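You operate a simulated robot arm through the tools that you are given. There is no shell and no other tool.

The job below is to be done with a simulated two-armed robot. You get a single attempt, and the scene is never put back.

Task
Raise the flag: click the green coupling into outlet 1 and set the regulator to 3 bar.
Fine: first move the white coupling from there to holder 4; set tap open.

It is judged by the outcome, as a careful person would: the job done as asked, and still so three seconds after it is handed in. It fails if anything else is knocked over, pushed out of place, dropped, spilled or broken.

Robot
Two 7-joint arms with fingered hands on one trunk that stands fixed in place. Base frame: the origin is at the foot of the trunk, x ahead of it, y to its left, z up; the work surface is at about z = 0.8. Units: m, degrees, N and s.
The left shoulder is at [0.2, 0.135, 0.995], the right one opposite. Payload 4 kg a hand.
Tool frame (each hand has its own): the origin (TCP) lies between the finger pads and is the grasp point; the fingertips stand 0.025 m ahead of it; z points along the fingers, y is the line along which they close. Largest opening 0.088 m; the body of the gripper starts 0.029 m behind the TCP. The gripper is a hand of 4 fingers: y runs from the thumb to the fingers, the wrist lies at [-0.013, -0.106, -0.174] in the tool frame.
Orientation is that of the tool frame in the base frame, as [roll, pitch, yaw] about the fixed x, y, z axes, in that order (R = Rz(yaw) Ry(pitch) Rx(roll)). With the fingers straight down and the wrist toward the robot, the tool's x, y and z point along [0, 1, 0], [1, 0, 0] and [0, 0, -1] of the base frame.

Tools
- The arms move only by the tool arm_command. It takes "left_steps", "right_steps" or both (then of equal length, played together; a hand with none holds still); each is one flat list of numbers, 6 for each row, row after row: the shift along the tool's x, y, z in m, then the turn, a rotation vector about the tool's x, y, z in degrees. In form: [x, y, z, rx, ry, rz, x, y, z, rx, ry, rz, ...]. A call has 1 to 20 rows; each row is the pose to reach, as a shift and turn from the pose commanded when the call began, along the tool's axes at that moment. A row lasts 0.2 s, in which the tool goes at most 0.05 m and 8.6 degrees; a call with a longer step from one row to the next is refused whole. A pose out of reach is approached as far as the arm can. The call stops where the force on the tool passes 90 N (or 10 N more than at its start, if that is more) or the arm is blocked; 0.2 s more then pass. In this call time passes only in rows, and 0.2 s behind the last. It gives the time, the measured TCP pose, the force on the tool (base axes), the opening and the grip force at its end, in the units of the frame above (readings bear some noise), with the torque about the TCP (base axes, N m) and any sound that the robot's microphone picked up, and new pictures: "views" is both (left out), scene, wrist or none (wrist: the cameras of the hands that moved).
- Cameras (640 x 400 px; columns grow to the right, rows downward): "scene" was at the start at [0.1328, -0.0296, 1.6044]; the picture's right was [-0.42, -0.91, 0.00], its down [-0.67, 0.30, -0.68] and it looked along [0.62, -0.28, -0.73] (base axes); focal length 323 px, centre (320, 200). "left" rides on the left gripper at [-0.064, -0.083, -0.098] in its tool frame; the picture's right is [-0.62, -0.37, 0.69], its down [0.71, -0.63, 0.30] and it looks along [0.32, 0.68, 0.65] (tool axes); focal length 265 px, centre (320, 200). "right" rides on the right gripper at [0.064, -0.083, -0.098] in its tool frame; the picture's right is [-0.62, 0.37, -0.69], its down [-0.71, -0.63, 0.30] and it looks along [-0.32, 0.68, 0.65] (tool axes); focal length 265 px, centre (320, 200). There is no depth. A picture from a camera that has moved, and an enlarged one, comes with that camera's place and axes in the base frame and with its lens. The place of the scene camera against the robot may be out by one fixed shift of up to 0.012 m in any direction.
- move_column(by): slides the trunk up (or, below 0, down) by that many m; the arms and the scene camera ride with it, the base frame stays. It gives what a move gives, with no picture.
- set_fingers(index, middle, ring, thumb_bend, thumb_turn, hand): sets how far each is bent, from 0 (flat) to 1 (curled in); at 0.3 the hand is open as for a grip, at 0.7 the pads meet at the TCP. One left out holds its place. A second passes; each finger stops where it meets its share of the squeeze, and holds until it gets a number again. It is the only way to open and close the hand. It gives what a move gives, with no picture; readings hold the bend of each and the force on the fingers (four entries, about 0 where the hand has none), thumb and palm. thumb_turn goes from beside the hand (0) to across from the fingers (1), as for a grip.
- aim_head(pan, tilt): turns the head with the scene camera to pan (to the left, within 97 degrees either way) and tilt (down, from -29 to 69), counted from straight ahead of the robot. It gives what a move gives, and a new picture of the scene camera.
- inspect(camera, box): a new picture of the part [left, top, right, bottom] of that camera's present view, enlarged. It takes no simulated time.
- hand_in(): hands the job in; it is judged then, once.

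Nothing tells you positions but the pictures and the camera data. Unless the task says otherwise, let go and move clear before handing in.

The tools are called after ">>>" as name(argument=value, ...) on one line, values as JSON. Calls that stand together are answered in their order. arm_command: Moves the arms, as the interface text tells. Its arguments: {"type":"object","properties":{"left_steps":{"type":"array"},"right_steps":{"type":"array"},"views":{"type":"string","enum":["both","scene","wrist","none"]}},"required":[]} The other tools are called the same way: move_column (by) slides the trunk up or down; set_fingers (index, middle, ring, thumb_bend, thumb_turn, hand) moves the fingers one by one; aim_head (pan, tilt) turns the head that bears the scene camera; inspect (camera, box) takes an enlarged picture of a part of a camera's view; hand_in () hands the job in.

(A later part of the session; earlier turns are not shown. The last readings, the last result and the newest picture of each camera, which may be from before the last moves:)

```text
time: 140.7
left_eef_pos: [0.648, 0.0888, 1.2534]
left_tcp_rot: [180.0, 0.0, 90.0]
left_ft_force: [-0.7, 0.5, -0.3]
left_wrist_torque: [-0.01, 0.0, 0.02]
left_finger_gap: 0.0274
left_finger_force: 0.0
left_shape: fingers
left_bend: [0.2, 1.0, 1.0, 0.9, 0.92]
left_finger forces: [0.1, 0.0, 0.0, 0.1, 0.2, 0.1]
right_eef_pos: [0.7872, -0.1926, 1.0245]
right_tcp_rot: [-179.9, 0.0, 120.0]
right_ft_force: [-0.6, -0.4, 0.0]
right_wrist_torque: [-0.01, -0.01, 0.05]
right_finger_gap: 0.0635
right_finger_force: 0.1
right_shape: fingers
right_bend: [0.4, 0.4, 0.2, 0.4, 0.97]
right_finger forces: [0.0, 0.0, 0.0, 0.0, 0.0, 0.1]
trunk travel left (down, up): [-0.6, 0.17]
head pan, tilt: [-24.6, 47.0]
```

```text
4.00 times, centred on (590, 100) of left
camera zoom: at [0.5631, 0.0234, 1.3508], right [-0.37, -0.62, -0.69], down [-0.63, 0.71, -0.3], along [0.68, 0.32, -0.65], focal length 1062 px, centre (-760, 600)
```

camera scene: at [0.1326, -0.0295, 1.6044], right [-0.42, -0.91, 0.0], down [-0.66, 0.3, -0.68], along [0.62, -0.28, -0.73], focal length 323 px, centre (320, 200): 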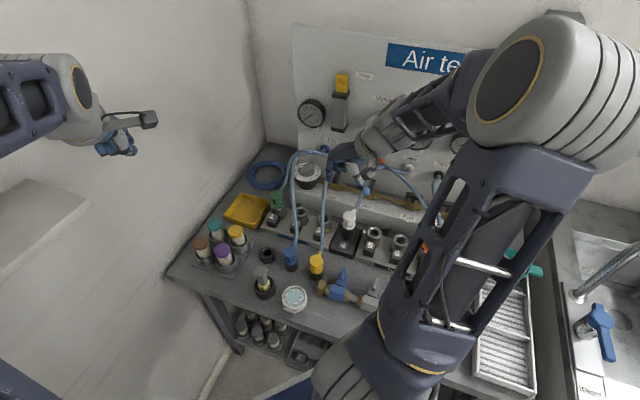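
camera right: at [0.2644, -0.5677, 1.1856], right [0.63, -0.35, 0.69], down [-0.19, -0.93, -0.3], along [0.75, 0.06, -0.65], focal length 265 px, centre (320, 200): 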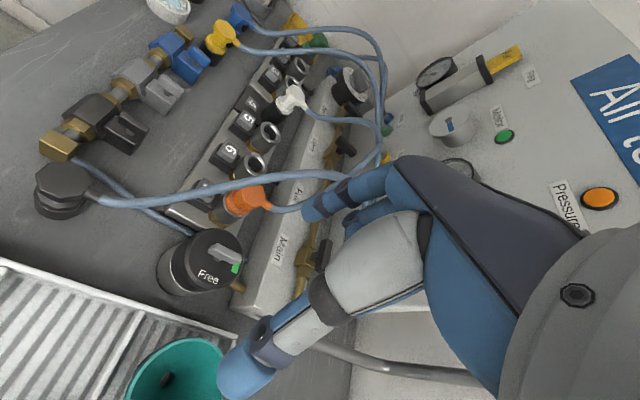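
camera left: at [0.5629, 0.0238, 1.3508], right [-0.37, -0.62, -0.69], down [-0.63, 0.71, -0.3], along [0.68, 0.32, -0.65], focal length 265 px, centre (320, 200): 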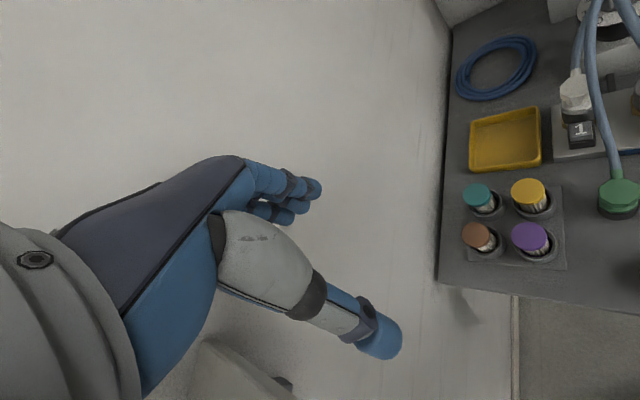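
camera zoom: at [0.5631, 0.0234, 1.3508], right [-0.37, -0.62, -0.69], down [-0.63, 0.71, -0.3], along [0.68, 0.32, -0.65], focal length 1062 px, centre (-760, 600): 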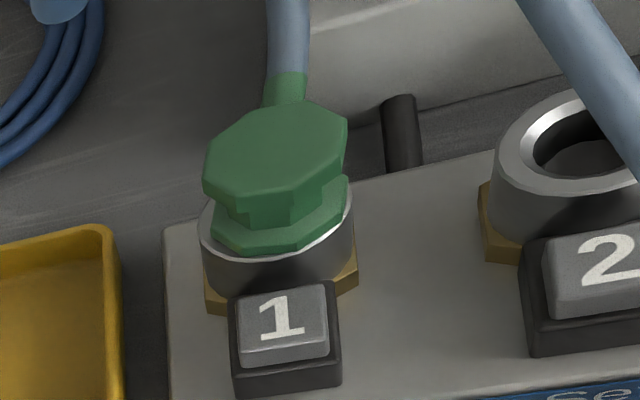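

>>> arm_command(right_steps=[0.0005, 0.001, 0.04, 0, 0, 0, 0.0005, 0.001, 0.08, 0, 0, 0, 0.0005, 0.001, 0.11, 0, 0, 0, 0.0005, 0.001, 0.128, 0, 0, 0], views="none")

>>> set_fingers(hand="right", index=0.7, middle=0.72, thumb_bend=0.7)

>>> inspect(camera="left", box=[540, 50, 640, 150])

>>> arm_command(right_steps=[0, 0, -0.0015, 0, 0, 0, 0, 0, -0.003, 0, 0, 0], views="none")

>>> inspect(camera="left", box=[540, 50, 640, 150])

```text
time: 141.7
left_eef_pos: [0.6458, 0.0877, 1.2529]
left_tcp_rot: [-180.0, 0.0, 90.0]
left_ft_force: [-0.4, 0.5, -0.2]
left_wrist_torque: [0.03, 0.04, -0.01]
left_finger_gap: 0.0276
left_finger_force: 0.1
left_shape: fingers
left_bend: [0.2, 1.0, 1.0, 0.9, 0.92]
left_finger forces: [0.0, 0.0, 0.0, 0.0, 0.0, 0.1]
right_eef_pos: [0.7888, -0.192, 0.8971]
right_tcp_rot: [180.0, 0.0, 120.0]
right_ft_force: [0.1, 0.3, -0.3]
right_wrist_torque: [-0.01, -0.03, -0.04]
right_finger_gap: 0.0638
right_finger_force: 0.1
right_shape: fingers
right_bend: [0.4, 0.4, 0.2, 0.4, 0.97]
right_finger forces: [0.0, 0.0, 0.0, 0.1, 0.0, 0.0]
trunk travel left (down, up): [-0.6, 0.17]
head pan, tilt: [-24.6, 47.0]
```

```text
time: 142.7
left_eef_pos: [0.6467, 0.0878, 1.2521]
left_tcp_rot: [-180.0, 0.0, 90.0]
left_ft_force: [0.0, 0.5, -0.7]
left_wrist_torque: [0.02, -0.01, -0.01]
left_finger_gap: 0.0275
left_finger_force: 0.0
left_shape: fingers
left_bend: [0.2, 1.0, 1.0, 0.9, 0.92]
left_finger forces: [0.1, 0.1, 0.0, 0.0, 0.0, 0.0]
right_eef_pos: [0.7893, -0.1925, 0.8975]
right_tcp_rot: [-179.9, 0.1, 119.9]
right_ft_force: [-0.2, 0.2, 0.5]
right_wrist_torque: [0.03, 0.01, 0.0]
right_finger_gap: 0.0277
right_finger_force: 11.8
right_shape: fingers
right_bend: [0.59, 0.64, 0.2, 0.57, 0.99]
right_finger forces: [6.6, 5.5, 0.0, 0.0, 12.0, 0.1]
trunk travel left (down, up): [-0.6, 0.17]
head pan, tilt: [-24.6, 47.0]
```

```text
4.00 times, centred on (590, 100) of left
camera zoom: at [0.5631, 0.0234, 1.3507], right [-0.37, -0.62, -0.69], down [-0.63, 0.71, -0.3], along [0.68, 0.32, -0.65], focal length 1062 px, centre (-760, 600)
```

zoom: 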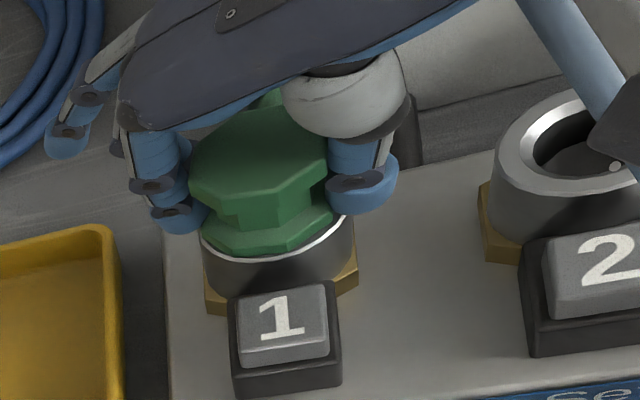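

```text
time: 143.3
left_eef_pos: [0.647, 0.0873, 1.2525]
left_tcp_rot: [-180.0, 0.1, 90.0]
left_ft_force: [0.0, -0.3, -0.1]
left_wrist_torque: [-0.02, 0.0, 0.02]
left_finger_gap: 0.0277
left_finger_force: 0.1
left_shape: fingers
left_bend: [0.2, 1.0, 1.0, 0.9, 0.92]
left_finger forces: [0.0, 0.0, 0.1, 0.1, 0.1, 0.1]
right_eef_pos: [0.7899, -0.1914, 0.8993]
right_tcp_rot: [180.0, 0.1, 120.1]
right_ft_force: [-0.3, -0.1, -0.5]
right_wrist_torque: [-0.03, 0.03, -0.04]
right_finger_gap: 0.0277
right_finger_force: 12.3
right_shape: fingers
right_bend: [0.59, 0.64, 0.2, 0.57, 0.99]
right_finger forces: [6.5, 5.5, 0.0, 0.0, 11.9, 0.0]
trunk travel left (down, up): [-0.6, 0.17]
head pan, tilt: [-24.6, 47.0]
```

```text
4.00 times, centred on (590, 100) of left
camera zoom: at [0.5631, 0.0234, 1.3507], right [-0.37, -0.62, -0.69], down [-0.63, 0.71, -0.3], along [0.68, 0.32, -0.65], focal length 1062 px, centre (-760, 600)
```

zoom: 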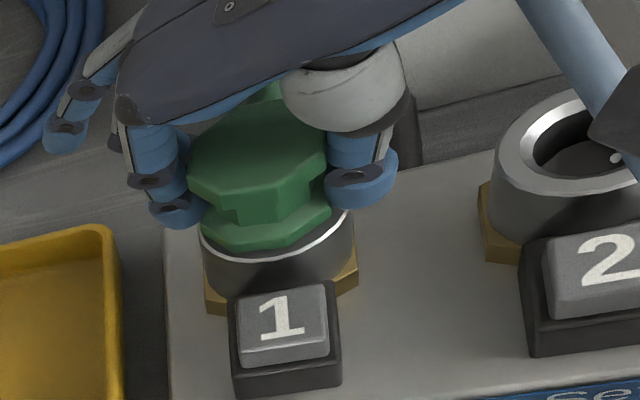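

Gripping shifts it about 3 mm sideways, so it really is loose in the bore, and each time I released it 1–2 mm off-axis. The catch probably needs it well centred. I'll place it with a measured correction, release it, and compare it with the latched orange coupling from the identical relative camera pose.

>>> arm_command(right_steps=[0, -0.0008, 0.001, 0, 0, 0, 0, -0.0016, 0.003, 0, 0, 0, 0, -0.0016, 0.0045, 0, 0, 0], views="none")

>>> set_fingers(hand="right", index=0.4, middle=0.4, thumb_bend=0.4)

>>> arm_command(right_steps=[0, 0, -0.03, 0, 0, 0, 0, 0, -0.065, 0, 0, 0, 0, -0.01, -0.1, 0, 0, 0, 0, -0.04, -0.13, 0, 0, 0, -0.003, -0.075, -0.155, 0, 0, 0, -0.006, -0.1, -0.175, 0, 0, 0, -0.01, -0.12, -0.189, 0, 0, 0], views="none")

>>> inspect(camera="right", box=[210, 170, 280, 225])

>>> inspect(camera="scene", box=[264, 184, 304, 234])

>>> inspect(camera="left", box=[540, 50, 640, 150])

```text
time: 144.1
left_eef_pos: [0.6458, 0.0885, 1.2527]
left_tcp_rot: [-180.0, 0.0, 90.1]
left_ft_force: [-0.2, 0.3, 0.0]
left_wrist_torque: [0.01, 0.02, 0.06]
left_finger_gap: 0.0277
left_finger_force: 0.1
left_shape: fingers
left_bend: [0.2, 1.0, 1.0, 0.9, 0.92]
left_finger forces: [0.0, 0.0, 0.0, 0.0, 0.1, 0.1]
right_eef_pos: [0.788, -0.192, 0.8961]
right_tcp_rot: [179.9, 0.0, 120.0]
right_ft_force: [-0.3, 0.3, 3.1]
right_wrist_torque: [0.04, 0.0, 0.04]
right_finger_gap: 0.0275
right_finger_force: 12.3
right_shape: fingers
right_bend: [0.59, 0.64, 0.2, 0.57, 0.99]
right_finger forces: [6.7, 5.6, 0.0, 0.0, 12.4, 0.1]
trunk travel left (down, up): [-0.6, 0.17]
head pan, tilt: [-24.6, 47.0]
```

```text
time: 145.1
left_eef_pos: [0.6481, 0.0881, 1.2523]
left_tcp_rot: [180.0, -0.1, 90.0]
left_ft_force: [-0.2, -0.1, 0.4]
left_wrist_torque: [0.03, 0.02, 0.05]
left_finger_gap: 0.0277
left_finger_force: 0.0
left_shape: fingers
left_bend: [0.2, 1.0, 1.0, 0.9, 0.92]
left_finger forces: [0.0, 0.1, 0.1, 0.0, 0.0, 0.0]
right_eef_pos: [0.7876, -0.1915, 0.8957]
right_tcp_rot: [-180.0, -0.1, 119.9]
right_ft_force: [-0.3, -0.4, -1.2]
right_wrist_torque: [0.01, 0.03, -0.01]
right_finger_gap: 0.0631
right_finger_force: 0.1
right_shape: fingers
right_bend: [0.4, 0.4, 0.2, 0.4, 0.97]
right_finger forces: [0.0, 0.0, 0.1, 0.0, 0.1, 0.1]
trunk travel left (down, up): [-0.6, 0.17]
head pan, tilt: [-24.6, 47.0]
```

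```text
time: 146.7
left_eef_pos: [0.6464, 0.0887, 1.2524]
left_tcp_rot: [-179.9, 0.1, 90.0]
left_ft_force: [0.3, 0.7, 0.2]
left_wrist_torque: [0.0, -0.01, 0.0]
left_finger_gap: 0.0276
left_finger_force: 0.0
left_shape: fingers
left_bend: [0.2, 1.0, 1.0, 0.9, 0.92]
left_finger forces: [0.0, 0.0, 0.0, 0.1, 0.0, 0.1]
right_eef_pos: [0.6879, -0.2613, 1.0845]
right_tcp_rot: [180.0, 0.0, 120.1]
right_ft_force: [0.1, 0.8, -0.6]
right_wrist_torque: [0.0, 0.04, 0.0]
right_finger_gap: 0.063
right_finger_force: 0.1
right_shape: fingers
right_bend: [0.4, 0.4, 0.2, 0.4, 0.97]
right_finger forces: [0.0, 0.0, 0.0, 0.0, 0.0, 0.1]
trunk travel left (down, up): [-0.6, 0.17]
head pan, tilt: [-24.6, 47.0]
```

```text
7.27 times, centred on (245, 198) of right
camera zoom: at [0.5845, -0.2477, 1.1847], right [0.63, -0.35, 0.69], down [-0.19, -0.93, -0.3], along [0.75, 0.06, -0.65], focal length 1930 px, centre (866, 218)
```

zoom: 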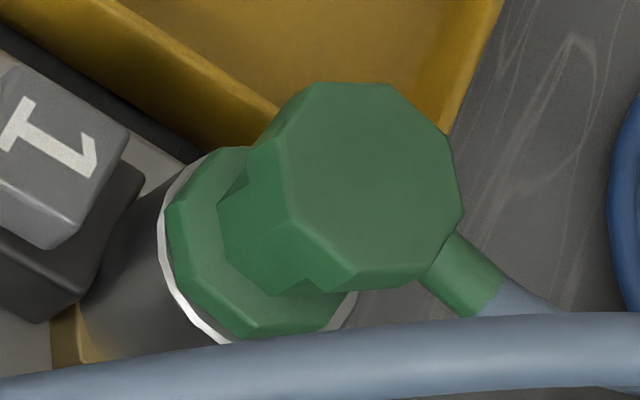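

```text
8.00 times, centred on (284, 209) of scene
camera zoom: at [0.1332, -0.0295, 1.6043], right [-0.42, -0.91, 0.0], down [-0.67, 0.3, -0.68], along [0.62, -0.28, -0.73], focal length 2584 px, centre (608, 128)
```

zoom: 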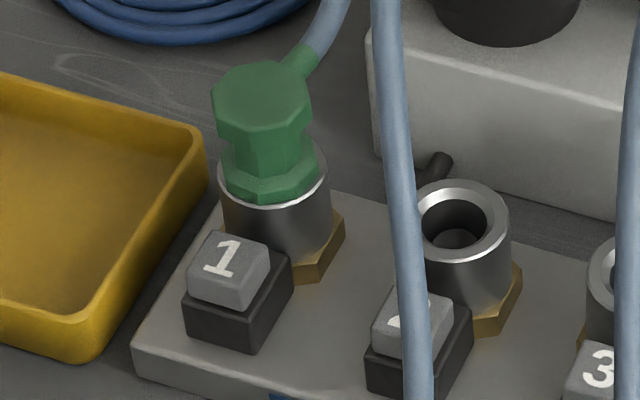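

```text
4.00 times, centred on (590, 100) of left
camera zoom: at [0.5633, 0.0236, 1.3507], right [-0.37, -0.62, -0.69], down [-0.63, 0.71, -0.3], along [0.68, 0.32, -0.65], focal length 1062 px, centre (-760, 600)
```

zoom: 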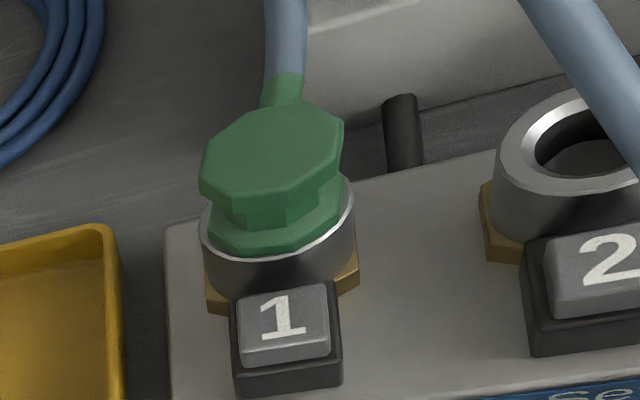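

The comparison shows the green one about 1 mm too far toward the bench front, and flush with the rim, while the latched orange one sits about 1.5 mm proud and centred. I also now understand the bore: a central post means a misaligned spigot sits on it. I'll return to the exact release pose, grip, shift it 1 mm toward the panel and set it down again.

>>> arm_command(right_steps=[0.007, 0.1, 0.16, 0, 0, 0, 0.006, 0.1, 0.135, 0, 0, 0], views="none")

```text
refused: row 1 steps farther than a row can; nothing moved
```

>>> arm_command(right_steps=[0.003, 0.035, 0, 0, 0, 0, 0.006, 0.075, 0.02, 0, 0, 0, 0.009, 0.11, 0.045, 0, 0, 0, 0.01, 0.12, 0.09, 0, 0, 0, 0.01, 0.12, 0.13, 0, 0, 0, 0.01, 0.12, 0.165, 0, 0, 0, 0.01, 0.12, 0.189, 0, 0, 0], views="none")

>>> set_fingers(hand="right", index=0.7, middle=0.72, thumb_bend=0.7)

>>> inspect(camera="left", box=[540, 50, 640, 150])

```text
time: 148.3
left_eef_pos: [0.6478, 0.0881, 1.2532]
left_tcp_rot: [-180.0, -0.1, 90.0]
left_ft_force: [0.4, -0.1, -0.4]
left_wrist_torque: [-0.01, 0.02, -0.02]
left_finger_gap: 0.0277
left_finger_force: 0.1
left_shape: fingers
left_bend: [0.2, 1.0, 1.0, 0.9, 0.92]
left_finger forces: [0.1, 0.0, 0.0, 0.0, 0.0, 0.1]
right_eef_pos: [0.7881, -0.192, 0.8949]
right_tcp_rot: [-180.0, 0.0, 120.0]
right_ft_force: [-0.5, 0.2, -0.2]
right_wrist_torque: [0.0, 0.01, 0.04]
right_finger_gap: 0.0631
right_finger_force: 0.0
right_shape: fingers
right_bend: [0.4, 0.4, 0.2, 0.4, 0.97]
right_finger forces: [0.0, 0.1, 0.0, 0.0, 0.1, 0.0]
trunk travel left (down, up): [-0.6, 0.17]
head pan, tilt: [-24.6, 47.0]
```

```text
time: 149.3
left_eef_pos: [0.647, 0.0878, 1.2529]
left_tcp_rot: [-179.9, 0.0, 90.0]
left_ft_force: [0.0, 0.2, -0.4]
left_wrist_torque: [0.0, 0.01, -0.01]
left_finger_gap: 0.0277
left_finger_force: 0.2
left_shape: fingers
left_bend: [0.2, 1.0, 1.0, 0.9, 0.92]
left_finger forces: [0.1, 0.0, 0.0, 0.0, 0.0, 0.0]
right_eef_pos: [0.7887, -0.1922, 0.8952]
right_tcp_rot: [179.9, 0.0, 120.0]
right_ft_force: [5.5, 1.8, -1.6]
right_wrist_torque: [0.02, -0.14, -0.01]
right_finger_gap: 0.0275
right_finger_force: 12.4
right_shape: fingers
right_bend: [0.58, 0.63, 0.2, 0.57, 0.99]
right_finger forces: [7.5, 7.6, 0.0, 0.1, 9.8, 0.0]
trunk travel left (down, up): [-0.6, 0.17]
head pan, tilt: [-24.6, 47.0]
```

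```text
4.00 times, centred on (590, 100) of left
camera zoom: at [0.5633, 0.0234, 1.3507], right [-0.37, -0.62, -0.69], down [-0.63, 0.71, -0.3], along [0.68, 0.32, -0.65], focal length 1062 px, centre (-760, 600)
```

zoom: 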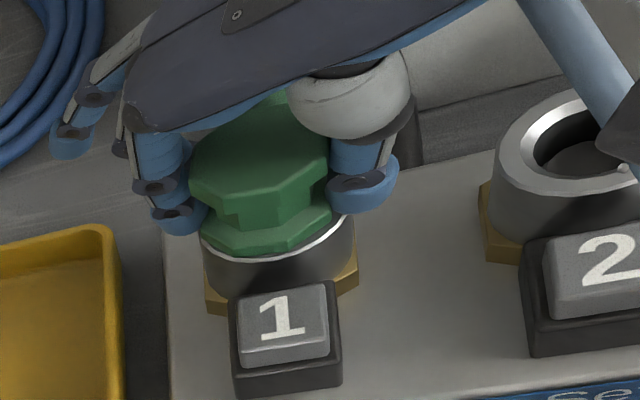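

I see it now: closing the grip tilts the coupling about 5° toward the fingers, so it always enters slightly crooked. I'll lift it 25 mm, rotate the hand to make the coupling upright, and check that in the views.

>>> arm_command(right_steps=[0, 0, -0.01, 0, 0, 0, 0, 0, -0.025, 0, 0, 0, 0, 0, -0.04, -2.5, 0, 0, 0, 0, -0.05, -5, 0, 0], views="none")

>>> inspect(camera="left", box=[545, 30, 605, 110])

>>> inspect(camera="scene", box=[264, 174, 304, 224])

>>> inspect(camera="right", box=[170, 170, 370, 320])

```text
time: 150.3
left_eef_pos: [0.6475, 0.0885, 1.2537]
left_tcp_rot: [179.9, 0.0, 90.1]
left_ft_force: [-0.5, 0.0, 0.0]
left_wrist_torque: [0.02, 0.03, 0.01]
left_finger_gap: 0.0274
left_finger_force: 0.0
left_shape: fingers
left_bend: [0.2, 1.0, 1.0, 0.9, 0.92]
left_finger forces: [0.0, 0.0, 0.0, 0.1, 0.0, 0.0]
right_eef_pos: [0.789, -0.1916, 0.9458]
right_tcp_rot: [175.0, 0.0, 120.0]
right_ft_force: [0.0, -0.8, -1.0]
right_wrist_torque: [0.01, -0.02, -0.02]
right_finger_gap: 0.0275
right_finger_force: 12.2
right_shape: fingers
right_bend: [0.59, 0.64, 0.2, 0.57, 0.99]
right_finger forces: [6.6, 5.6, 0.0, 0.0, 11.9, 0.0]
trunk travel left (down, up): [-0.6, 0.17]
head pan, tilt: [-24.6, 47.0]
```

```text
5.00 times, centred on (575, 70) of left
camera zoom: at [0.5632, 0.0236, 1.3507], right [-0.37, -0.62, -0.69], down [-0.63, 0.71, -0.3], along [0.68, 0.32, -0.65], focal length 1327 px, centre (-955, 850)
```

zoom: 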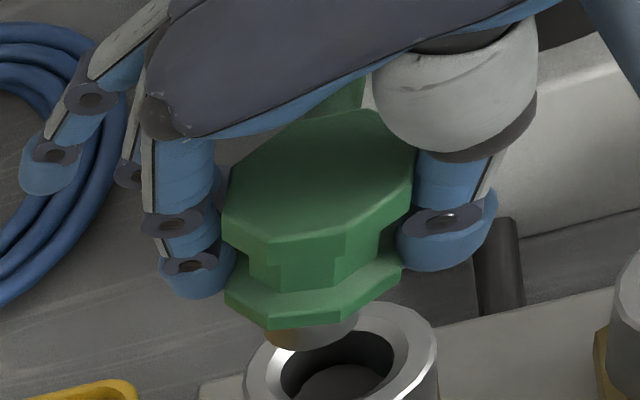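

```text
8.00 times, centred on (284, 199) of scene
camera zoom: at [0.133, -0.0295, 1.6043], right [-0.42, -0.91, 0.0], down [-0.67, 0.3, -0.68], along [0.62, -0.28, -0.73], focal length 2584 px, centre (608, 208)
```

zoom: 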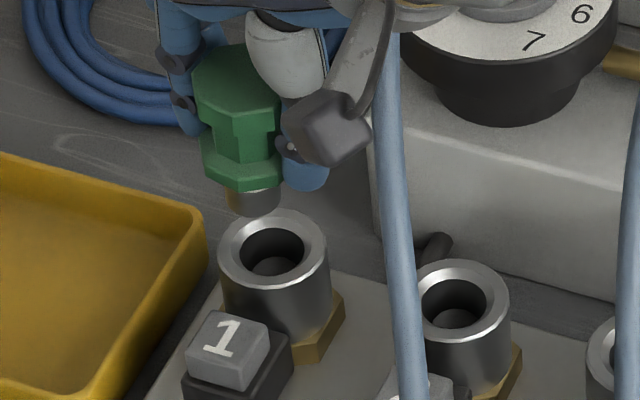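

```text
2.67 times, centred on (270, 245) of right
camera zoom: at [0.6771, -0.183, 1.0376], right [0.58, -0.38, 0.72], down [-0.16, -0.92, -0.36], along [0.8, 0.09, -0.59], focal length 708 px, centre (453, 80)
```

zoom: 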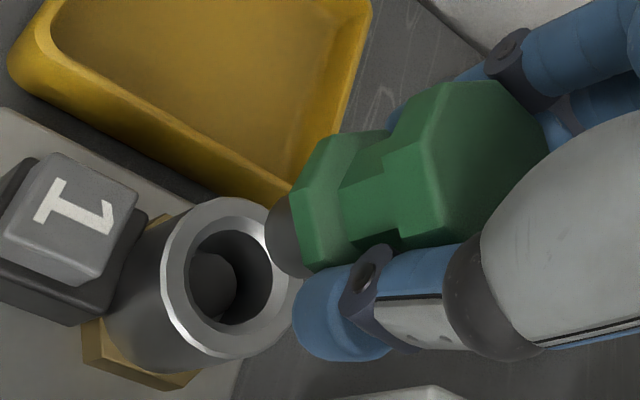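

Checking the views: before this rotation the coupling leaned only about 1.5°, so I've over-corrected. The comparison points instead to a systematic offset of 1–2.5 mm toward the bench front. I'll undo the rotation, shift about 1.9 mm toward the panel and check again before lowering.

>>> arm_command(right_steps=[-0.001, 0.0002, 0, 2.5, 0, 0, -0.00184, 0.0005, 0, 5, 0, 0], views="none")

>>> inspect(camera="right", box=[170, 170, 370, 320])

>>> inspect(camera="scene", box=[264, 174, 304, 224])

>>> inspect(camera="left", box=[545, 30, 605, 110])

```text
time: 150.9
left_eef_pos: [0.6471, 0.0891, 1.253]
left_tcp_rot: [180.0, 0.0, 90.0]
left_ft_force: [0.1, 0.4, -0.2]
left_wrist_torque: [0.02, -0.02, 0.0]
left_finger_gap: 0.0276
left_finger_force: 0.1
left_shape: fingers
left_bend: [0.2, 1.0, 1.0, 0.9, 0.92]
left_finger forces: [0.0, 0.1, 0.0, 0.0, 0.0, 0.0]
right_eef_pos: [0.79, -0.1948, 0.9465]
right_tcp_rot: [-180.0, 0.1, 120.1]
right_ft_force: [0.3, 0.7, -0.5]
right_wrist_torque: [-0.03, -0.03, -0.02]
right_finger_gap: 0.0277
right_finger_force: 11.8
right_shape: fingers
right_bend: [0.59, 0.64, 0.2, 0.57, 0.99]
right_finger forces: [6.7, 5.5, 0.1, 0.1, 11.8, 0.0]
trunk travel left (down, up): [-0.6, 0.17]
head pan, tilt: [-24.6, 47.0]
```

```text
2.67 times, centred on (270, 245) of right
camera zoom: at [0.6856, -0.1804, 1.0451], right [0.63, -0.35, 0.69], down [-0.19, -0.93, -0.3], along [0.75, 0.06, -0.65], focal length 708 px, centre (453, 80)
```

zoom: 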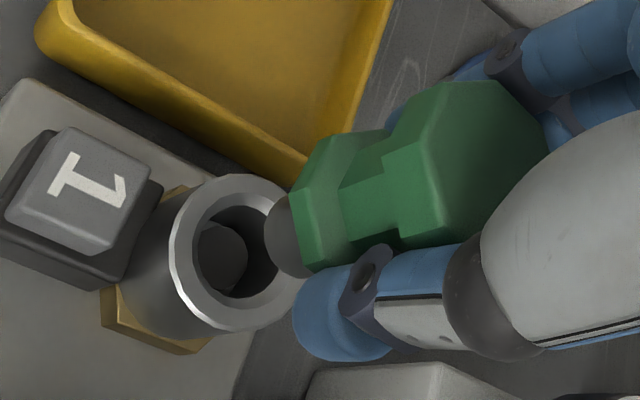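

```text
8.00 times, centred on (284, 199) of scene
camera zoom: at [0.1329, -0.0297, 1.6043], right [-0.42, -0.91, 0.0], down [-0.66, 0.3, -0.68], along [0.62, -0.28, -0.73], focal length 2584 px, centre (608, 208)
```

zoom: 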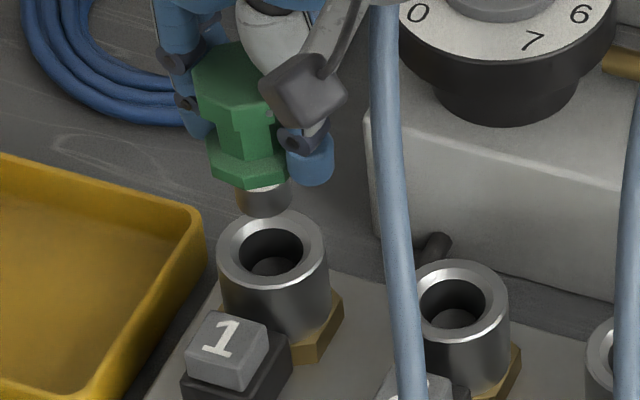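

```text
5.00 times, centred on (575, 70) of left
camera zoom: at [0.5631, 0.0232, 1.3507], right [-0.37, -0.62, -0.69], down [-0.63, 0.71, -0.3], along [0.68, 0.32, -0.65], focal length 1327 px, centre (-955, 850)
```

zoom: 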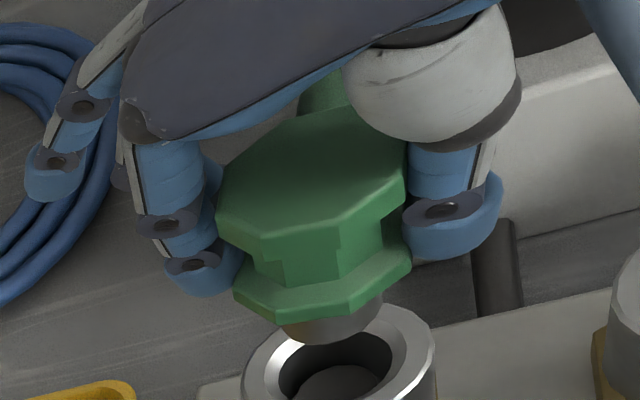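

It's upright now. Both views suggest about 1 mm more toward the right and a little more toward the panel. I'll apply that and lower it in.

>>> arm_command(right_steps=[-0.0013, -0.0008, 0.01, 0, 0, 0, -0.0013, -0.0008, 0.022, 0, 0, 0, -0.0013, -0.0008, 0.034, 0, 0, 0], views="none")

>>> arm_command(right_steps=[0, 0, 0.004, 0, 0, 0, 0, 0, 0.008, 0, 0, 0], views="none")

>>> arm_command(right_steps=[0, 0, 0.004, 0, 0, 0, 0, 0, 0.008, 0, 0, 0], views="none")

>>> inspect(camera="left", box=[540, 50, 640, 150])

>>> inspect(camera="scene", box=[264, 184, 304, 234])

```text
time: 151.7
left_eef_pos: [0.6467, 0.0881, 1.2522]
left_tcp_rot: [-180.0, 0.0, 90.0]
left_ft_force: [0.6, -0.4, 0.1]
left_wrist_torque: [0.04, -0.02, -0.01]
left_finger_gap: 0.0277
left_finger_force: 0.0
left_shape: fingers
left_bend: [0.2, 1.0, 1.0, 0.9, 0.92]
left_finger forces: [0.1, 0.0, 0.1, 0.0, 0.0, 0.1]
right_eef_pos: [0.7894, -0.1965, 0.9117]
right_tcp_rot: [179.9, 0.0, 120.0]
right_ft_force: [-0.2, -0.1, -1.1]
right_wrist_torque: [-0.02, -0.01, -0.04]
right_finger_gap: 0.0275
right_finger_force: 12.2
right_shape: fingers
right_bend: [0.59, 0.64, 0.2, 0.57, 0.99]
right_finger forces: [6.8, 5.5, 0.0, 0.1, 11.8, 0.0]
trunk travel left (down, up): [-0.6, 0.17]
head pan, tilt: [-24.6, 47.0]
```

```text
time: 152.3
left_eef_pos: [0.6468, 0.0868, 1.2532]
left_tcp_rot: [180.0, 0.0, 90.0]
left_ft_force: [0.2, 0.2, 0.1]
left_wrist_torque: [0.01, 0.01, 0.02]
left_finger_gap: 0.0274
left_finger_force: 0.1
left_shape: fingers
left_bend: [0.2, 1.0, 1.0, 0.9, 0.92]
left_finger forces: [0.0, 0.0, 0.0, 0.1, 0.0, 0.0]
right_eef_pos: [0.7899, -0.1946, 0.903]
right_tcp_rot: [-179.9, -0.1, 120.0]
right_ft_force: [0.5, 0.0, -0.8]
right_wrist_torque: [-0.04, 0.0, 0.0]
right_finger_gap: 0.0277
right_finger_force: 12.1
right_shape: fingers
right_bend: [0.59, 0.64, 0.2, 0.57, 0.99]
right_finger forces: [6.7, 5.4, 0.1, 0.0, 11.8, 0.1]
trunk travel left (down, up): [-0.6, 0.17]
head pan, tilt: [-24.6, 47.0]
```

```text
time: 152.9
left_eef_pos: [0.6471, 0.0876, 1.2522]
left_tcp_rot: [-179.9, 0.0, 89.9]
left_ft_force: [0.6, 0.0, -0.2]
left_wrist_torque: [0.01, 0.03, 0.03]
left_finger_gap: 0.0275
left_finger_force: 0.0
left_shape: fingers
left_bend: [0.2, 1.0, 1.0, 0.9, 0.92]
left_finger forces: [0.0, 0.1, 0.0, 0.1, 0.1, 0.1]
right_eef_pos: [0.7903, -0.1957, 0.8954]
right_tcp_rot: [179.9, 0.1, 120.0]
right_ft_force: [-0.4, -0.2, 0.7]
right_wrist_torque: [0.02, 0.02, -0.01]
right_finger_gap: 0.0277
right_finger_force: 12.0
right_shape: fingers
right_bend: [0.59, 0.64, 0.2, 0.57, 0.99]
right_finger forces: [6.9, 5.5, 0.0, 0.0, 11.9, 0.0]
trunk travel left (down, up): [-0.6, 0.17]
head pan, tilt: [-24.6, 47.0]
```

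```text
4.00 times, centred on (590, 100) of left
camera zoom: at [0.5631, 0.0234, 1.3508], right [-0.37, -0.62, -0.69], down [-0.63, 0.71, -0.3], along [0.68, 0.32, -0.65], focal length 1062 px, centre (-760, 600)
```

zoom: 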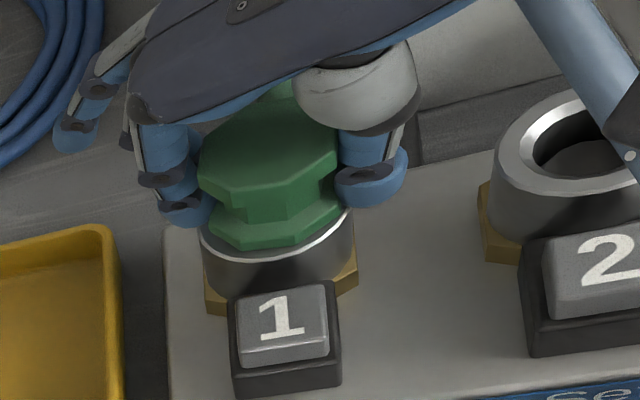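

```text
8.00 times, centred on (284, 209) of scene
camera zoom: at [0.1329, -0.0296, 1.6044], right [-0.42, -0.91, 0.0], down [-0.67, 0.3, -0.68], along [0.62, -0.28, -0.73], focal length 2584 px, centre (608, 128)
```

zoom: 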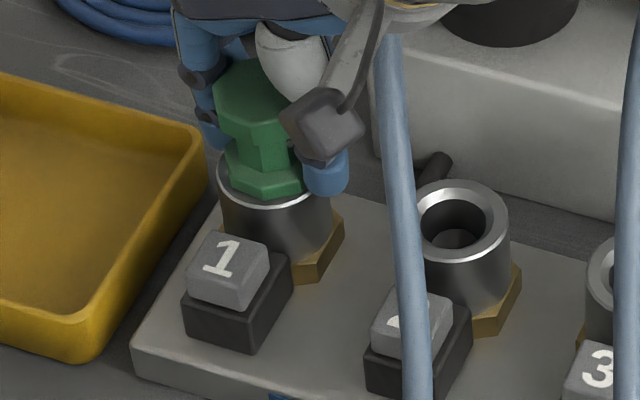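

No side forces at all this time: it's inside the bore without touching. I'll continue down in 2 mm steps, reading after each.

>>> arm_command(right_steps=[0, 0, 0.002, 0, 0, 0], views="none")

>>> arm_command(right_steps=[0, 0, 0.002, 0, 0, 0], views="none")

>>> arm_command(right_steps=[0, 0, 0.002, 0, 0, 0], views="none")

>>> arm_command(right_steps=[0, 0, 0.002, 0, 0, 0], views="none")

>>> inspect(camera="left", box=[540, 50, 640, 150])

```text
time: 153.3
left_eef_pos: [0.646, 0.0875, 1.2534]
left_tcp_rot: [180.0, -0.1, 90.1]
left_ft_force: [0.3, -0.2, 0.5]
left_wrist_torque: [0.0, 0.06, 0.0]
left_finger_gap: 0.0275
left_finger_force: 0.0
left_shape: fingers
left_bend: [0.2, 1.0, 1.0, 0.9, 0.92]
left_finger forces: [0.0, 0.1, 0.0, 0.0, 0.0, 0.1]
right_eef_pos: [0.7903, -0.1949, 0.895]
right_tcp_rot: [179.9, 0.2, 120.0]
right_ft_force: [0.3, 0.1, 6.6]
right_wrist_torque: [0.03, -0.1, 0.01]
right_finger_gap: 0.0274
right_finger_force: 16.2
right_shape: fingers
right_bend: [0.59, 0.64, 0.2, 0.57, 0.99]
right_finger forces: [8.7, 10.7, 0.0, 0.1, 12.4, 0.1]
trunk travel left (down, up): [-0.6, 0.17]
head pan, tilt: [-24.6, 47.0]
```

```text
time: 153.7
left_eef_pos: [0.6466, 0.0877, 1.2528]
left_tcp_rot: [180.0, 0.1, 90.0]
left_ft_force: [0.6, 1.0, 0.5]
left_wrist_torque: [0.02, -0.03, 0.01]
left_finger_gap: 0.0275
left_finger_force: 0.1
left_shape: fingers
left_bend: [0.2, 1.0, 1.0, 0.9, 0.92]
left_finger forces: [0.0, 0.1, 0.0, 0.1, 0.0, 0.0]
right_eef_pos: [0.7912, -0.1941, 0.8937]
right_tcp_rot: [179.7, 0.1, 120.0]
right_ft_force: [1.7, 0.6, 17.4]
right_wrist_torque: [0.17, -0.22, 0.02]
right_finger_gap: 0.0276
right_finger_force: 21.1
right_shape: fingers
right_bend: [0.6, 0.64, 0.2, 0.57, 0.99]
right_finger forces: [12.4, 16.6, 0.1, 0.1, 13.6, 0.1]
trunk travel left (down, up): [-0.6, 0.17]
head pan, tilt: [-24.6, 47.0]
```

```text
time: 154.1
left_eef_pos: [0.6458, 0.0883, 1.2539]
left_tcp_rot: [180.0, -0.1, 90.0]
left_ft_force: [0.0, 0.4, -0.6]
left_wrist_torque: [0.0, 0.0, 0.0]
left_finger_gap: 0.0276
left_finger_force: 0.0
left_shape: fingers
left_bend: [0.2, 1.0, 1.0, 0.9, 0.92]
left_finger forces: [0.0, 0.0, 0.0, 0.0, 0.0, 0.0]
right_eef_pos: [0.7921, -0.1938, 0.8929]
right_tcp_rot: [179.7, 0.2, 119.9]
right_ft_force: [2.6, 1.7, 33.3]
right_wrist_torque: [0.26, -0.38, 0.07]
right_finger_gap: 0.0273
right_finger_force: 27.1
right_shape: fingers
right_bend: [0.6, 0.64, 0.2, 0.57, 0.99]
right_finger forces: [21.3, 19.1, 0.1, 0.0, 14.1, 0.0]
trunk travel left (down, up): [-0.6, 0.17]
head pan, tilt: [-24.6, 47.0]
```

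```text
time: 154.5
left_eef_pos: [0.6457, 0.088, 1.2533]
left_tcp_rot: [179.8, 0.0, 90.0]
left_ft_force: [-0.3, 0.2, 0.9]
left_wrist_torque: [0.0, -0.01, -0.05]
left_finger_gap: 0.028
left_finger_force: 0.1
left_shape: fingers
left_bend: [0.2, 1.0, 1.0, 0.9, 0.92]
left_finger forces: [0.1, 0.0, 0.0, 0.1, 0.1, 0.0]
right_eef_pos: [0.7917, -0.1943, 0.8925]
right_tcp_rot: [179.5, 0.2, 120.0]
right_ft_force: [2.4, 1.8, 46.2]
right_wrist_torque: [0.37, -0.43, -0.02]
right_finger_gap: 0.0273
right_finger_force: 33.7
right_shape: fingers
right_bend: [0.6, 0.64, 0.2, 0.57, 0.99]
right_finger forces: [33.4, 18.2, 0.0, 0.0, 15.5, 0.0]
trunk travel left (down, up): [-0.6, 0.17]
head pan, tilt: [-24.6, 47.0]
```

```text
4.00 times, centred on (590, 100) of left
camera zoom: at [0.5619, 0.0238, 1.3517], right [-0.37, -0.62, -0.69], down [-0.63, 0.71, -0.31], along [0.68, 0.32, -0.65], focal length 1062 px, centre (-760, 600)
```

zoom: 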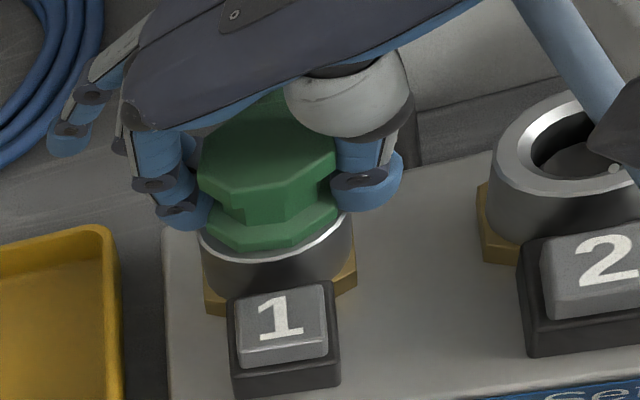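

Now it's vertical force only, with no side load, at exactly the height where the white one was latched. I'll press further in the same aligned state.

>>> arm_command(right_steps=[0, 0, 0.002, 0, 0, 0], views="none")

>>> arm_command(right_steps=[0, 0, 0.002, 0, 0, 0], views="none")

>>> arm_command(right_steps=[0, 0, 0.002, 0, 0, 0], views="none")

>>> inspect(camera="left", box=[540, 50, 640, 150])

>>> inspect(camera="right", box=[170, 180, 370, 330])

```text
time: 154.9
left_eef_pos: [0.6461, 0.0884, 1.2526]
left_tcp_rot: [-180.0, 0.0, 90.0]
left_ft_force: [0.1, -0.1, -0.6]
left_wrist_torque: [0.02, -0.02, -0.01]
left_finger_gap: 0.0275
left_finger_force: 0.0
left_shape: fingers
left_bend: [0.2, 1.0, 1.0, 0.9, 0.92]
left_finger forces: [0.0, 0.0, 0.1, 0.0, 0.0, 0.0]
right_eef_pos: [0.7922, -0.1928, 0.8929]
right_tcp_rot: [179.3, 0.4, 119.9]
right_ft_force: [0.8, 1.8, 54.6]
right_wrist_torque: [0.46, -0.4, 0.03]
right_finger_gap: 0.0272
right_finger_force: 37.1
right_shape: fingers
right_bend: [0.6, 0.64, 0.2, 0.57, 0.99]
right_finger forces: [39.5, 18.1, 0.1, 0.1, 16.9, 0.1]
trunk travel left (down, up): [-0.6, 0.17]
head pan, tilt: [-24.6, 47.0]
```

```text
time: 155.3
left_eef_pos: [0.6456, 0.0877, 1.2539]
left_tcp_rot: [179.9, 0.0, 90.1]
left_ft_force: [0.6, -0.5, 0.4]
left_wrist_torque: [0.02, 0.01, 0.0]
left_finger_gap: 0.0274
left_finger_force: 0.1
left_shape: fingers
left_bend: [0.2, 1.0, 1.0, 0.9, 0.92]
left_finger forces: [0.0, 0.0, 0.1, 0.0, 0.0, 0.0]
right_eef_pos: [0.7945, -0.193, 0.8923]
right_tcp_rot: [179.1, 0.4, 120.2]
right_ft_force: [-0.6, 2.7, 63.0]
right_wrist_torque: [0.54, -0.38, 0.04]
right_finger_gap: 0.0268
right_finger_force: 43.1
right_shape: fingers
right_bend: [0.6, 0.72, 0.2, 0.57, 0.99]
right_finger forces: [46.6, 21.0, 0.0, 0.1, 18.5, 0.0]
trunk travel left (down, up): [-0.6, 0.17]
head pan, tilt: [-24.6, 47.0]
```

```text
time: 155.7
left_eef_pos: [0.6447, 0.0889, 1.2543]
left_tcp_rot: [179.9, 0.0, 89.9]
left_ft_force: [0.0, 0.3, 0.1]
left_wrist_torque: [0.02, 0.0, 0.0]
left_finger_gap: 0.0275
left_finger_force: 0.1
left_shape: fingers
left_bend: [0.2, 1.0, 1.0, 0.9, 0.92]
left_finger forces: [0.0, 0.1, 0.1, 0.0, 0.0, 0.0]
right_eef_pos: [0.7944, -0.1923, 0.8917]
right_tcp_rot: [179.0, 0.6, 120.1]
right_ft_force: [-0.8, 3.9, 69.7]
right_wrist_torque: [0.61, -0.41, 0.05]
right_finger_gap: 0.0264
right_finger_force: 46.0
right_shape: fingers
right_bend: [0.71, 0.72, 0.2, 0.57, 0.99]
right_finger forces: [50.7, 22.7, 0.0, 0.0, 19.8, 0.0]
trunk travel left (down, up): [-0.6, 0.17]
head pan, tilt: [-24.6, 47.0]
```

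```text
4.00 times, centred on (590, 100) of left
camera zoom: at [0.5611, 0.024, 1.352], right [-0.37, -0.62, -0.69], down [-0.63, 0.71, -0.31], along [0.68, 0.32, -0.65], focal length 1062 px, centre (-760, 600)
```

zoom: 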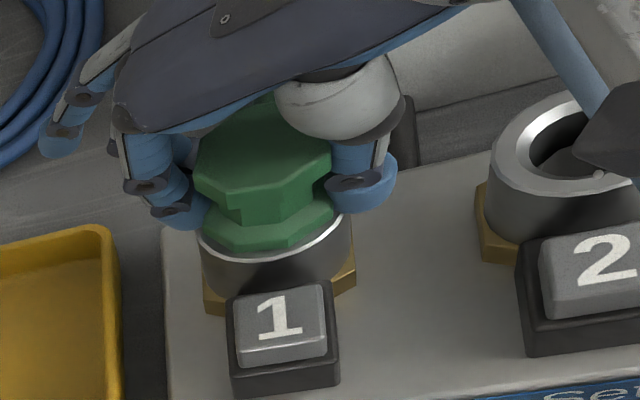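

```text
2.67 times, centred on (270, 255) of right
camera zoom: at [0.6879, -0.1797, 0.9892], right [0.61, -0.35, 0.71], down [-0.18, -0.93, -0.31], along [0.77, 0.06, -0.64], focal length 708 px, centre (453, 53)
```

zoom: 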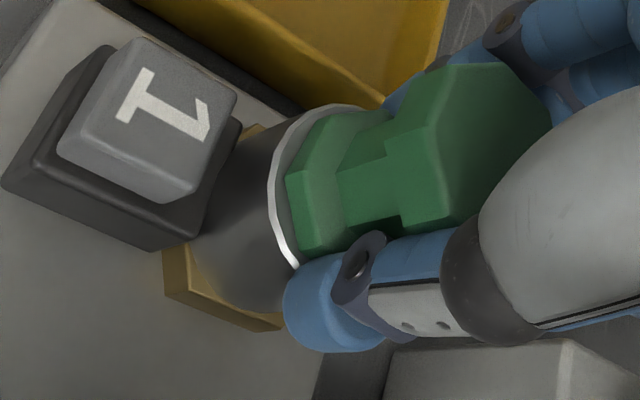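

70 N, still silent. I'll unload gradually and then test for retention in very small lifts so I can see any holding force.

>>> arm_command(right_steps=[0, 0, -0.005, 0, 0, 0, 0, 0, -0.01, 0, 0, 0], views="none")

>>> arm_command(right_steps=[0, 0, -0.002, 0, 0, 0], views="none")

>>> arm_command(right_steps=[0, 0, -0.0015, 0, 0, 0], views="none")

>>> arm_command(right_steps=[0, 0, -0.0015, 0, 0, 0], views="none")

```text
time: 156.3
left_eef_pos: [0.6464, 0.0883, 1.2531]
left_tcp_rot: [180.0, 0.0, 90.0]
left_ft_force: [0.0, 0.4, 0.3]
left_wrist_torque: [0.0, 0.04, -0.01]
left_finger_gap: 0.0278
left_finger_force: 0.1
left_shape: fingers
left_bend: [0.2, 1.0, 1.0, 0.9, 0.92]
left_finger forces: [0.1, 0.0, 0.0, 0.0, 0.1, 0.0]
right_eef_pos: [0.7904, -0.1949, 0.893]
right_tcp_rot: [179.7, 0.2, 120.1]
right_ft_force: [9.5, 2.8, 31.0]
right_wrist_torque: [0.3, -0.56, -0.02]
right_finger_gap: 0.0259
right_finger_force: 26.2
right_shape: fingers
right_bend: [0.6, 0.63, 0.2, 0.58, 0.99]
right_finger forces: [21.6, 19.8, 0.0, 0.0, 10.6, 0.0]
trunk travel left (down, up): [-0.6, 0.17]
head pan, tilt: [-24.6, 47.0]
```

```text
time: 156.7
left_eef_pos: [0.6465, 0.0872, 1.2524]
left_tcp_rot: [-180.0, 0.0, 90.0]
left_ft_force: [-0.1, 0.7, -0.1]
left_wrist_torque: [-0.01, 0.01, 0.02]
left_finger_gap: 0.0275
left_finger_force: 0.1
left_shape: fingers
left_bend: [0.2, 1.0, 1.0, 0.9, 0.92]
left_finger forces: [0.0, 0.0, 0.1, 0.0, 0.0, 0.0]
right_eef_pos: [0.7896, -0.1943, 0.8941]
right_tcp_rot: [180.0, 0.0, 119.9]
right_ft_force: [9.5, 1.7, 22.1]
right_wrist_torque: [0.13, -0.49, -0.03]
right_finger_gap: 0.0258
right_finger_force: 21.0
right_shape: fingers
right_bend: [0.6, 0.63, 0.2, 0.58, 0.99]
right_finger forces: [13.8, 18.1, 0.2, 0.0, 9.9, 0.0]
trunk travel left (down, up): [-0.6, 0.17]
head pan, tilt: [-24.6, 47.0]
```

```text
time: 157.1
left_eef_pos: [0.6448, 0.0873, 1.2529]
left_tcp_rot: [-179.9, 0.0, 89.9]
left_ft_force: [-0.1, -0.3, 0.1]
left_wrist_torque: [-0.02, 0.0, -0.02]
left_finger_gap: 0.0276
left_finger_force: 0.1
left_shape: fingers
left_bend: [0.2, 1.0, 1.0, 0.9, 0.92]
left_finger forces: [0.0, 0.1, 0.0, 0.0, 0.1, 0.0]
right_eef_pos: [0.788, -0.1958, 0.8942]
right_tcp_rot: [-180.0, -0.2, 120.0]
right_ft_force: [8.0, 1.0, 13.1]
right_wrist_torque: [0.06, -0.4, -0.03]
right_finger_gap: 0.0256
right_finger_force: 17.1
right_shape: fingers
right_bend: [0.59, 0.63, 0.2, 0.58, 0.99]
right_finger forces: [11.1, 14.6, 0.0, 0.1, 9.6, 0.0]
trunk travel left (down, up): [-0.6, 0.17]
head pan, tilt: [-24.6, 47.0]
```

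```text
time: 157.5
left_eef_pos: [0.6471, 0.0869, 1.2532]
left_tcp_rot: [-180.0, 0.0, 89.9]
left_ft_force: [-0.3, 0.1, 0.1]
left_wrist_torque: [0.01, 0.0, 0.01]
left_finger_gap: 0.0277
left_finger_force: 0.1
left_shape: fingers
left_bend: [0.2, 1.0, 1.0, 0.9, 0.92]
left_finger forces: [0.1, 0.0, 0.0, 0.1, 0.1, 0.0]
right_eef_pos: [0.7878, -0.1945, 0.8947]
right_tcp_rot: [-179.9, -0.2, 120.2]
right_ft_force: [4.7, 0.3, 2.9]
right_wrist_torque: [0.06, -0.23, -0.06]
right_finger_gap: 0.0259
right_finger_force: 13.6
right_shape: fingers
right_bend: [0.59, 0.63, 0.2, 0.58, 0.99]
right_finger forces: [8.5, 9.1, 0.0, 0.0, 9.5, 0.0]
trunk travel left (down, up): [-0.6, 0.17]
head pan, tilt: [-24.6, 47.0]
```

>>> arm_command(right_steps=[0, 0, -0.001, 0, 0, 0], views="none")

>>> arm_command(right_steps=[0, 0, -0.001, 0, 0, 0], views="none")

>>> arm_command(right_steps=[0, 0, -0.001, 0, 0, 0], views="none")

>>> arm_command(right_steps=[0, 0, -0.001, 0, 0, 0], views="none")

>>> inspect(camera="left", box=[540, 50, 640, 150])

```text
time: 157.9
left_eef_pos: [0.6469, 0.0878, 1.2523]
left_tcp_rot: [-180.0, -0.1, 89.9]
left_ft_force: [-0.1, -0.3, 0.6]
left_wrist_torque: [0.04, -0.01, -0.03]
left_finger_gap: 0.0278
left_finger_force: 0.0
left_shape: fingers
left_bend: [0.2, 1.0, 1.0, 0.9, 0.92]
left_finger forces: [0.0, 0.0, 0.1, 0.0, 0.0, 0.1]
right_eef_pos: [0.788, -0.1952, 0.8962]
right_tcp_rot: [-179.8, 0.0, 120.1]
right_ft_force: [1.2, 1.1, -0.5]
right_wrist_torque: [0.01, -0.08, -0.04]
right_finger_gap: 0.0255
right_finger_force: 11.6
right_shape: fingers
right_bend: [0.6, 0.64, 0.2, 0.58, 0.99]
right_finger forces: [6.1, 5.8, 0.0, 0.0, 10.4, 0.0]
trunk travel left (down, up): [-0.6, 0.17]
head pan, tilt: [-24.6, 47.0]
```

```text
time: 158.3
left_eef_pos: [0.647, 0.0899, 1.2529]
left_tcp_rot: [179.9, 0.0, 90.0]
left_ft_force: [-0.5, -0.7, -0.4]
left_wrist_torque: [-0.01, 0.0, -0.01]
left_finger_gap: 0.0279
left_finger_force: 0.0
left_shape: fingers
left_bend: [0.2, 1.0, 1.0, 0.9, 0.92]
left_finger forces: [0.1, 0.1, 0.0, 0.1, 0.0, 0.0]
right_eef_pos: [0.789, -0.1953, 0.8983]
right_tcp_rot: [180.0, -0.1, 120.0]
right_ft_force: [-0.9, 0.2, -1.8]
right_wrist_torque: [0.01, -0.01, 0.0]
right_finger_gap: 0.0253
right_finger_force: 11.3
right_shape: fingers
right_bend: [0.6, 0.64, 0.2, 0.58, 0.99]
right_finger forces: [6.0, 5.5, 0.0, 0.0, 11.1, 0.0]
trunk travel left (down, up): [-0.6, 0.17]
head pan, tilt: [-24.6, 47.0]
```

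```text
time: 158.7
left_eef_pos: [0.6471, 0.0878, 1.2508]
left_tcp_rot: [180.0, 0.1, 90.0]
left_ft_force: [-0.1, 0.0, 0.4]
left_wrist_torque: [-0.01, -0.01, 0.01]
left_finger_gap: 0.0275
left_finger_force: 0.1
left_shape: fingers
left_bend: [0.2, 1.0, 1.0, 0.9, 0.92]
left_finger forces: [0.0, 0.1, 0.1, 0.1, 0.0, 0.0]
right_eef_pos: [0.7897, -0.1938, 0.9]
right_tcp_rot: [-180.0, 0.0, 120.0]
right_ft_force: [-0.1, 0.1, -1.8]
right_wrist_torque: [0.01, 0.01, 0.01]
right_finger_gap: 0.0256
right_finger_force: 11.5
right_shape: fingers
right_bend: [0.6, 0.64, 0.2, 0.58, 0.99]
right_finger forces: [5.9, 5.5, 0.0, 0.1, 11.3, 0.1]
trunk travel left (down, up): [-0.6, 0.17]
head pan, tilt: [-24.6, 47.0]
```

```text
time: 159.1
left_eef_pos: [0.6467, 0.0873, 1.2533]
left_tcp_rot: [180.0, -0.1, 90.0]
left_ft_force: [0.5, -0.7, 0.4]
left_wrist_torque: [0.03, -0.01, 0.03]
left_finger_gap: 0.0276
left_finger_force: 0.0
left_shape: fingers
left_bend: [0.2, 1.0, 1.0, 0.9, 0.92]
left_finger forces: [0.0, 0.1, 0.0, 0.1, 0.0, 0.0]
right_eef_pos: [0.7895, -0.1951, 0.9014]
right_tcp_rot: [-180.0, 0.0, 120.0]
right_ft_force: [0.0, 0.0, -0.5]
right_wrist_torque: [0.02, -0.01, 0.02]
right_finger_gap: 0.0257
right_finger_force: 11.6
right_shape: fingers
right_bend: [0.6, 0.64, 0.2, 0.58, 0.99]
right_finger forces: [5.9, 5.6, 0.0, 0.0, 11.4, 0.0]
trunk travel left (down, up): [-0.6, 0.17]
head pan, tilt: [-24.6, 47.0]
```

```text
4.00 times, centred on (590, 100) of left
camera zoom: at [0.5631, 0.0234, 1.3507], right [-0.37, -0.62, -0.69], down [-0.63, 0.71, -0.3], along [0.68, 0.32, -0.65], focal length 1062 px, centre (-760, 600)
```

zoom: 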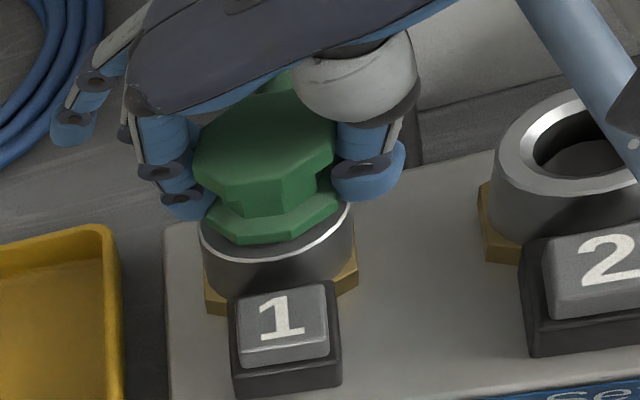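

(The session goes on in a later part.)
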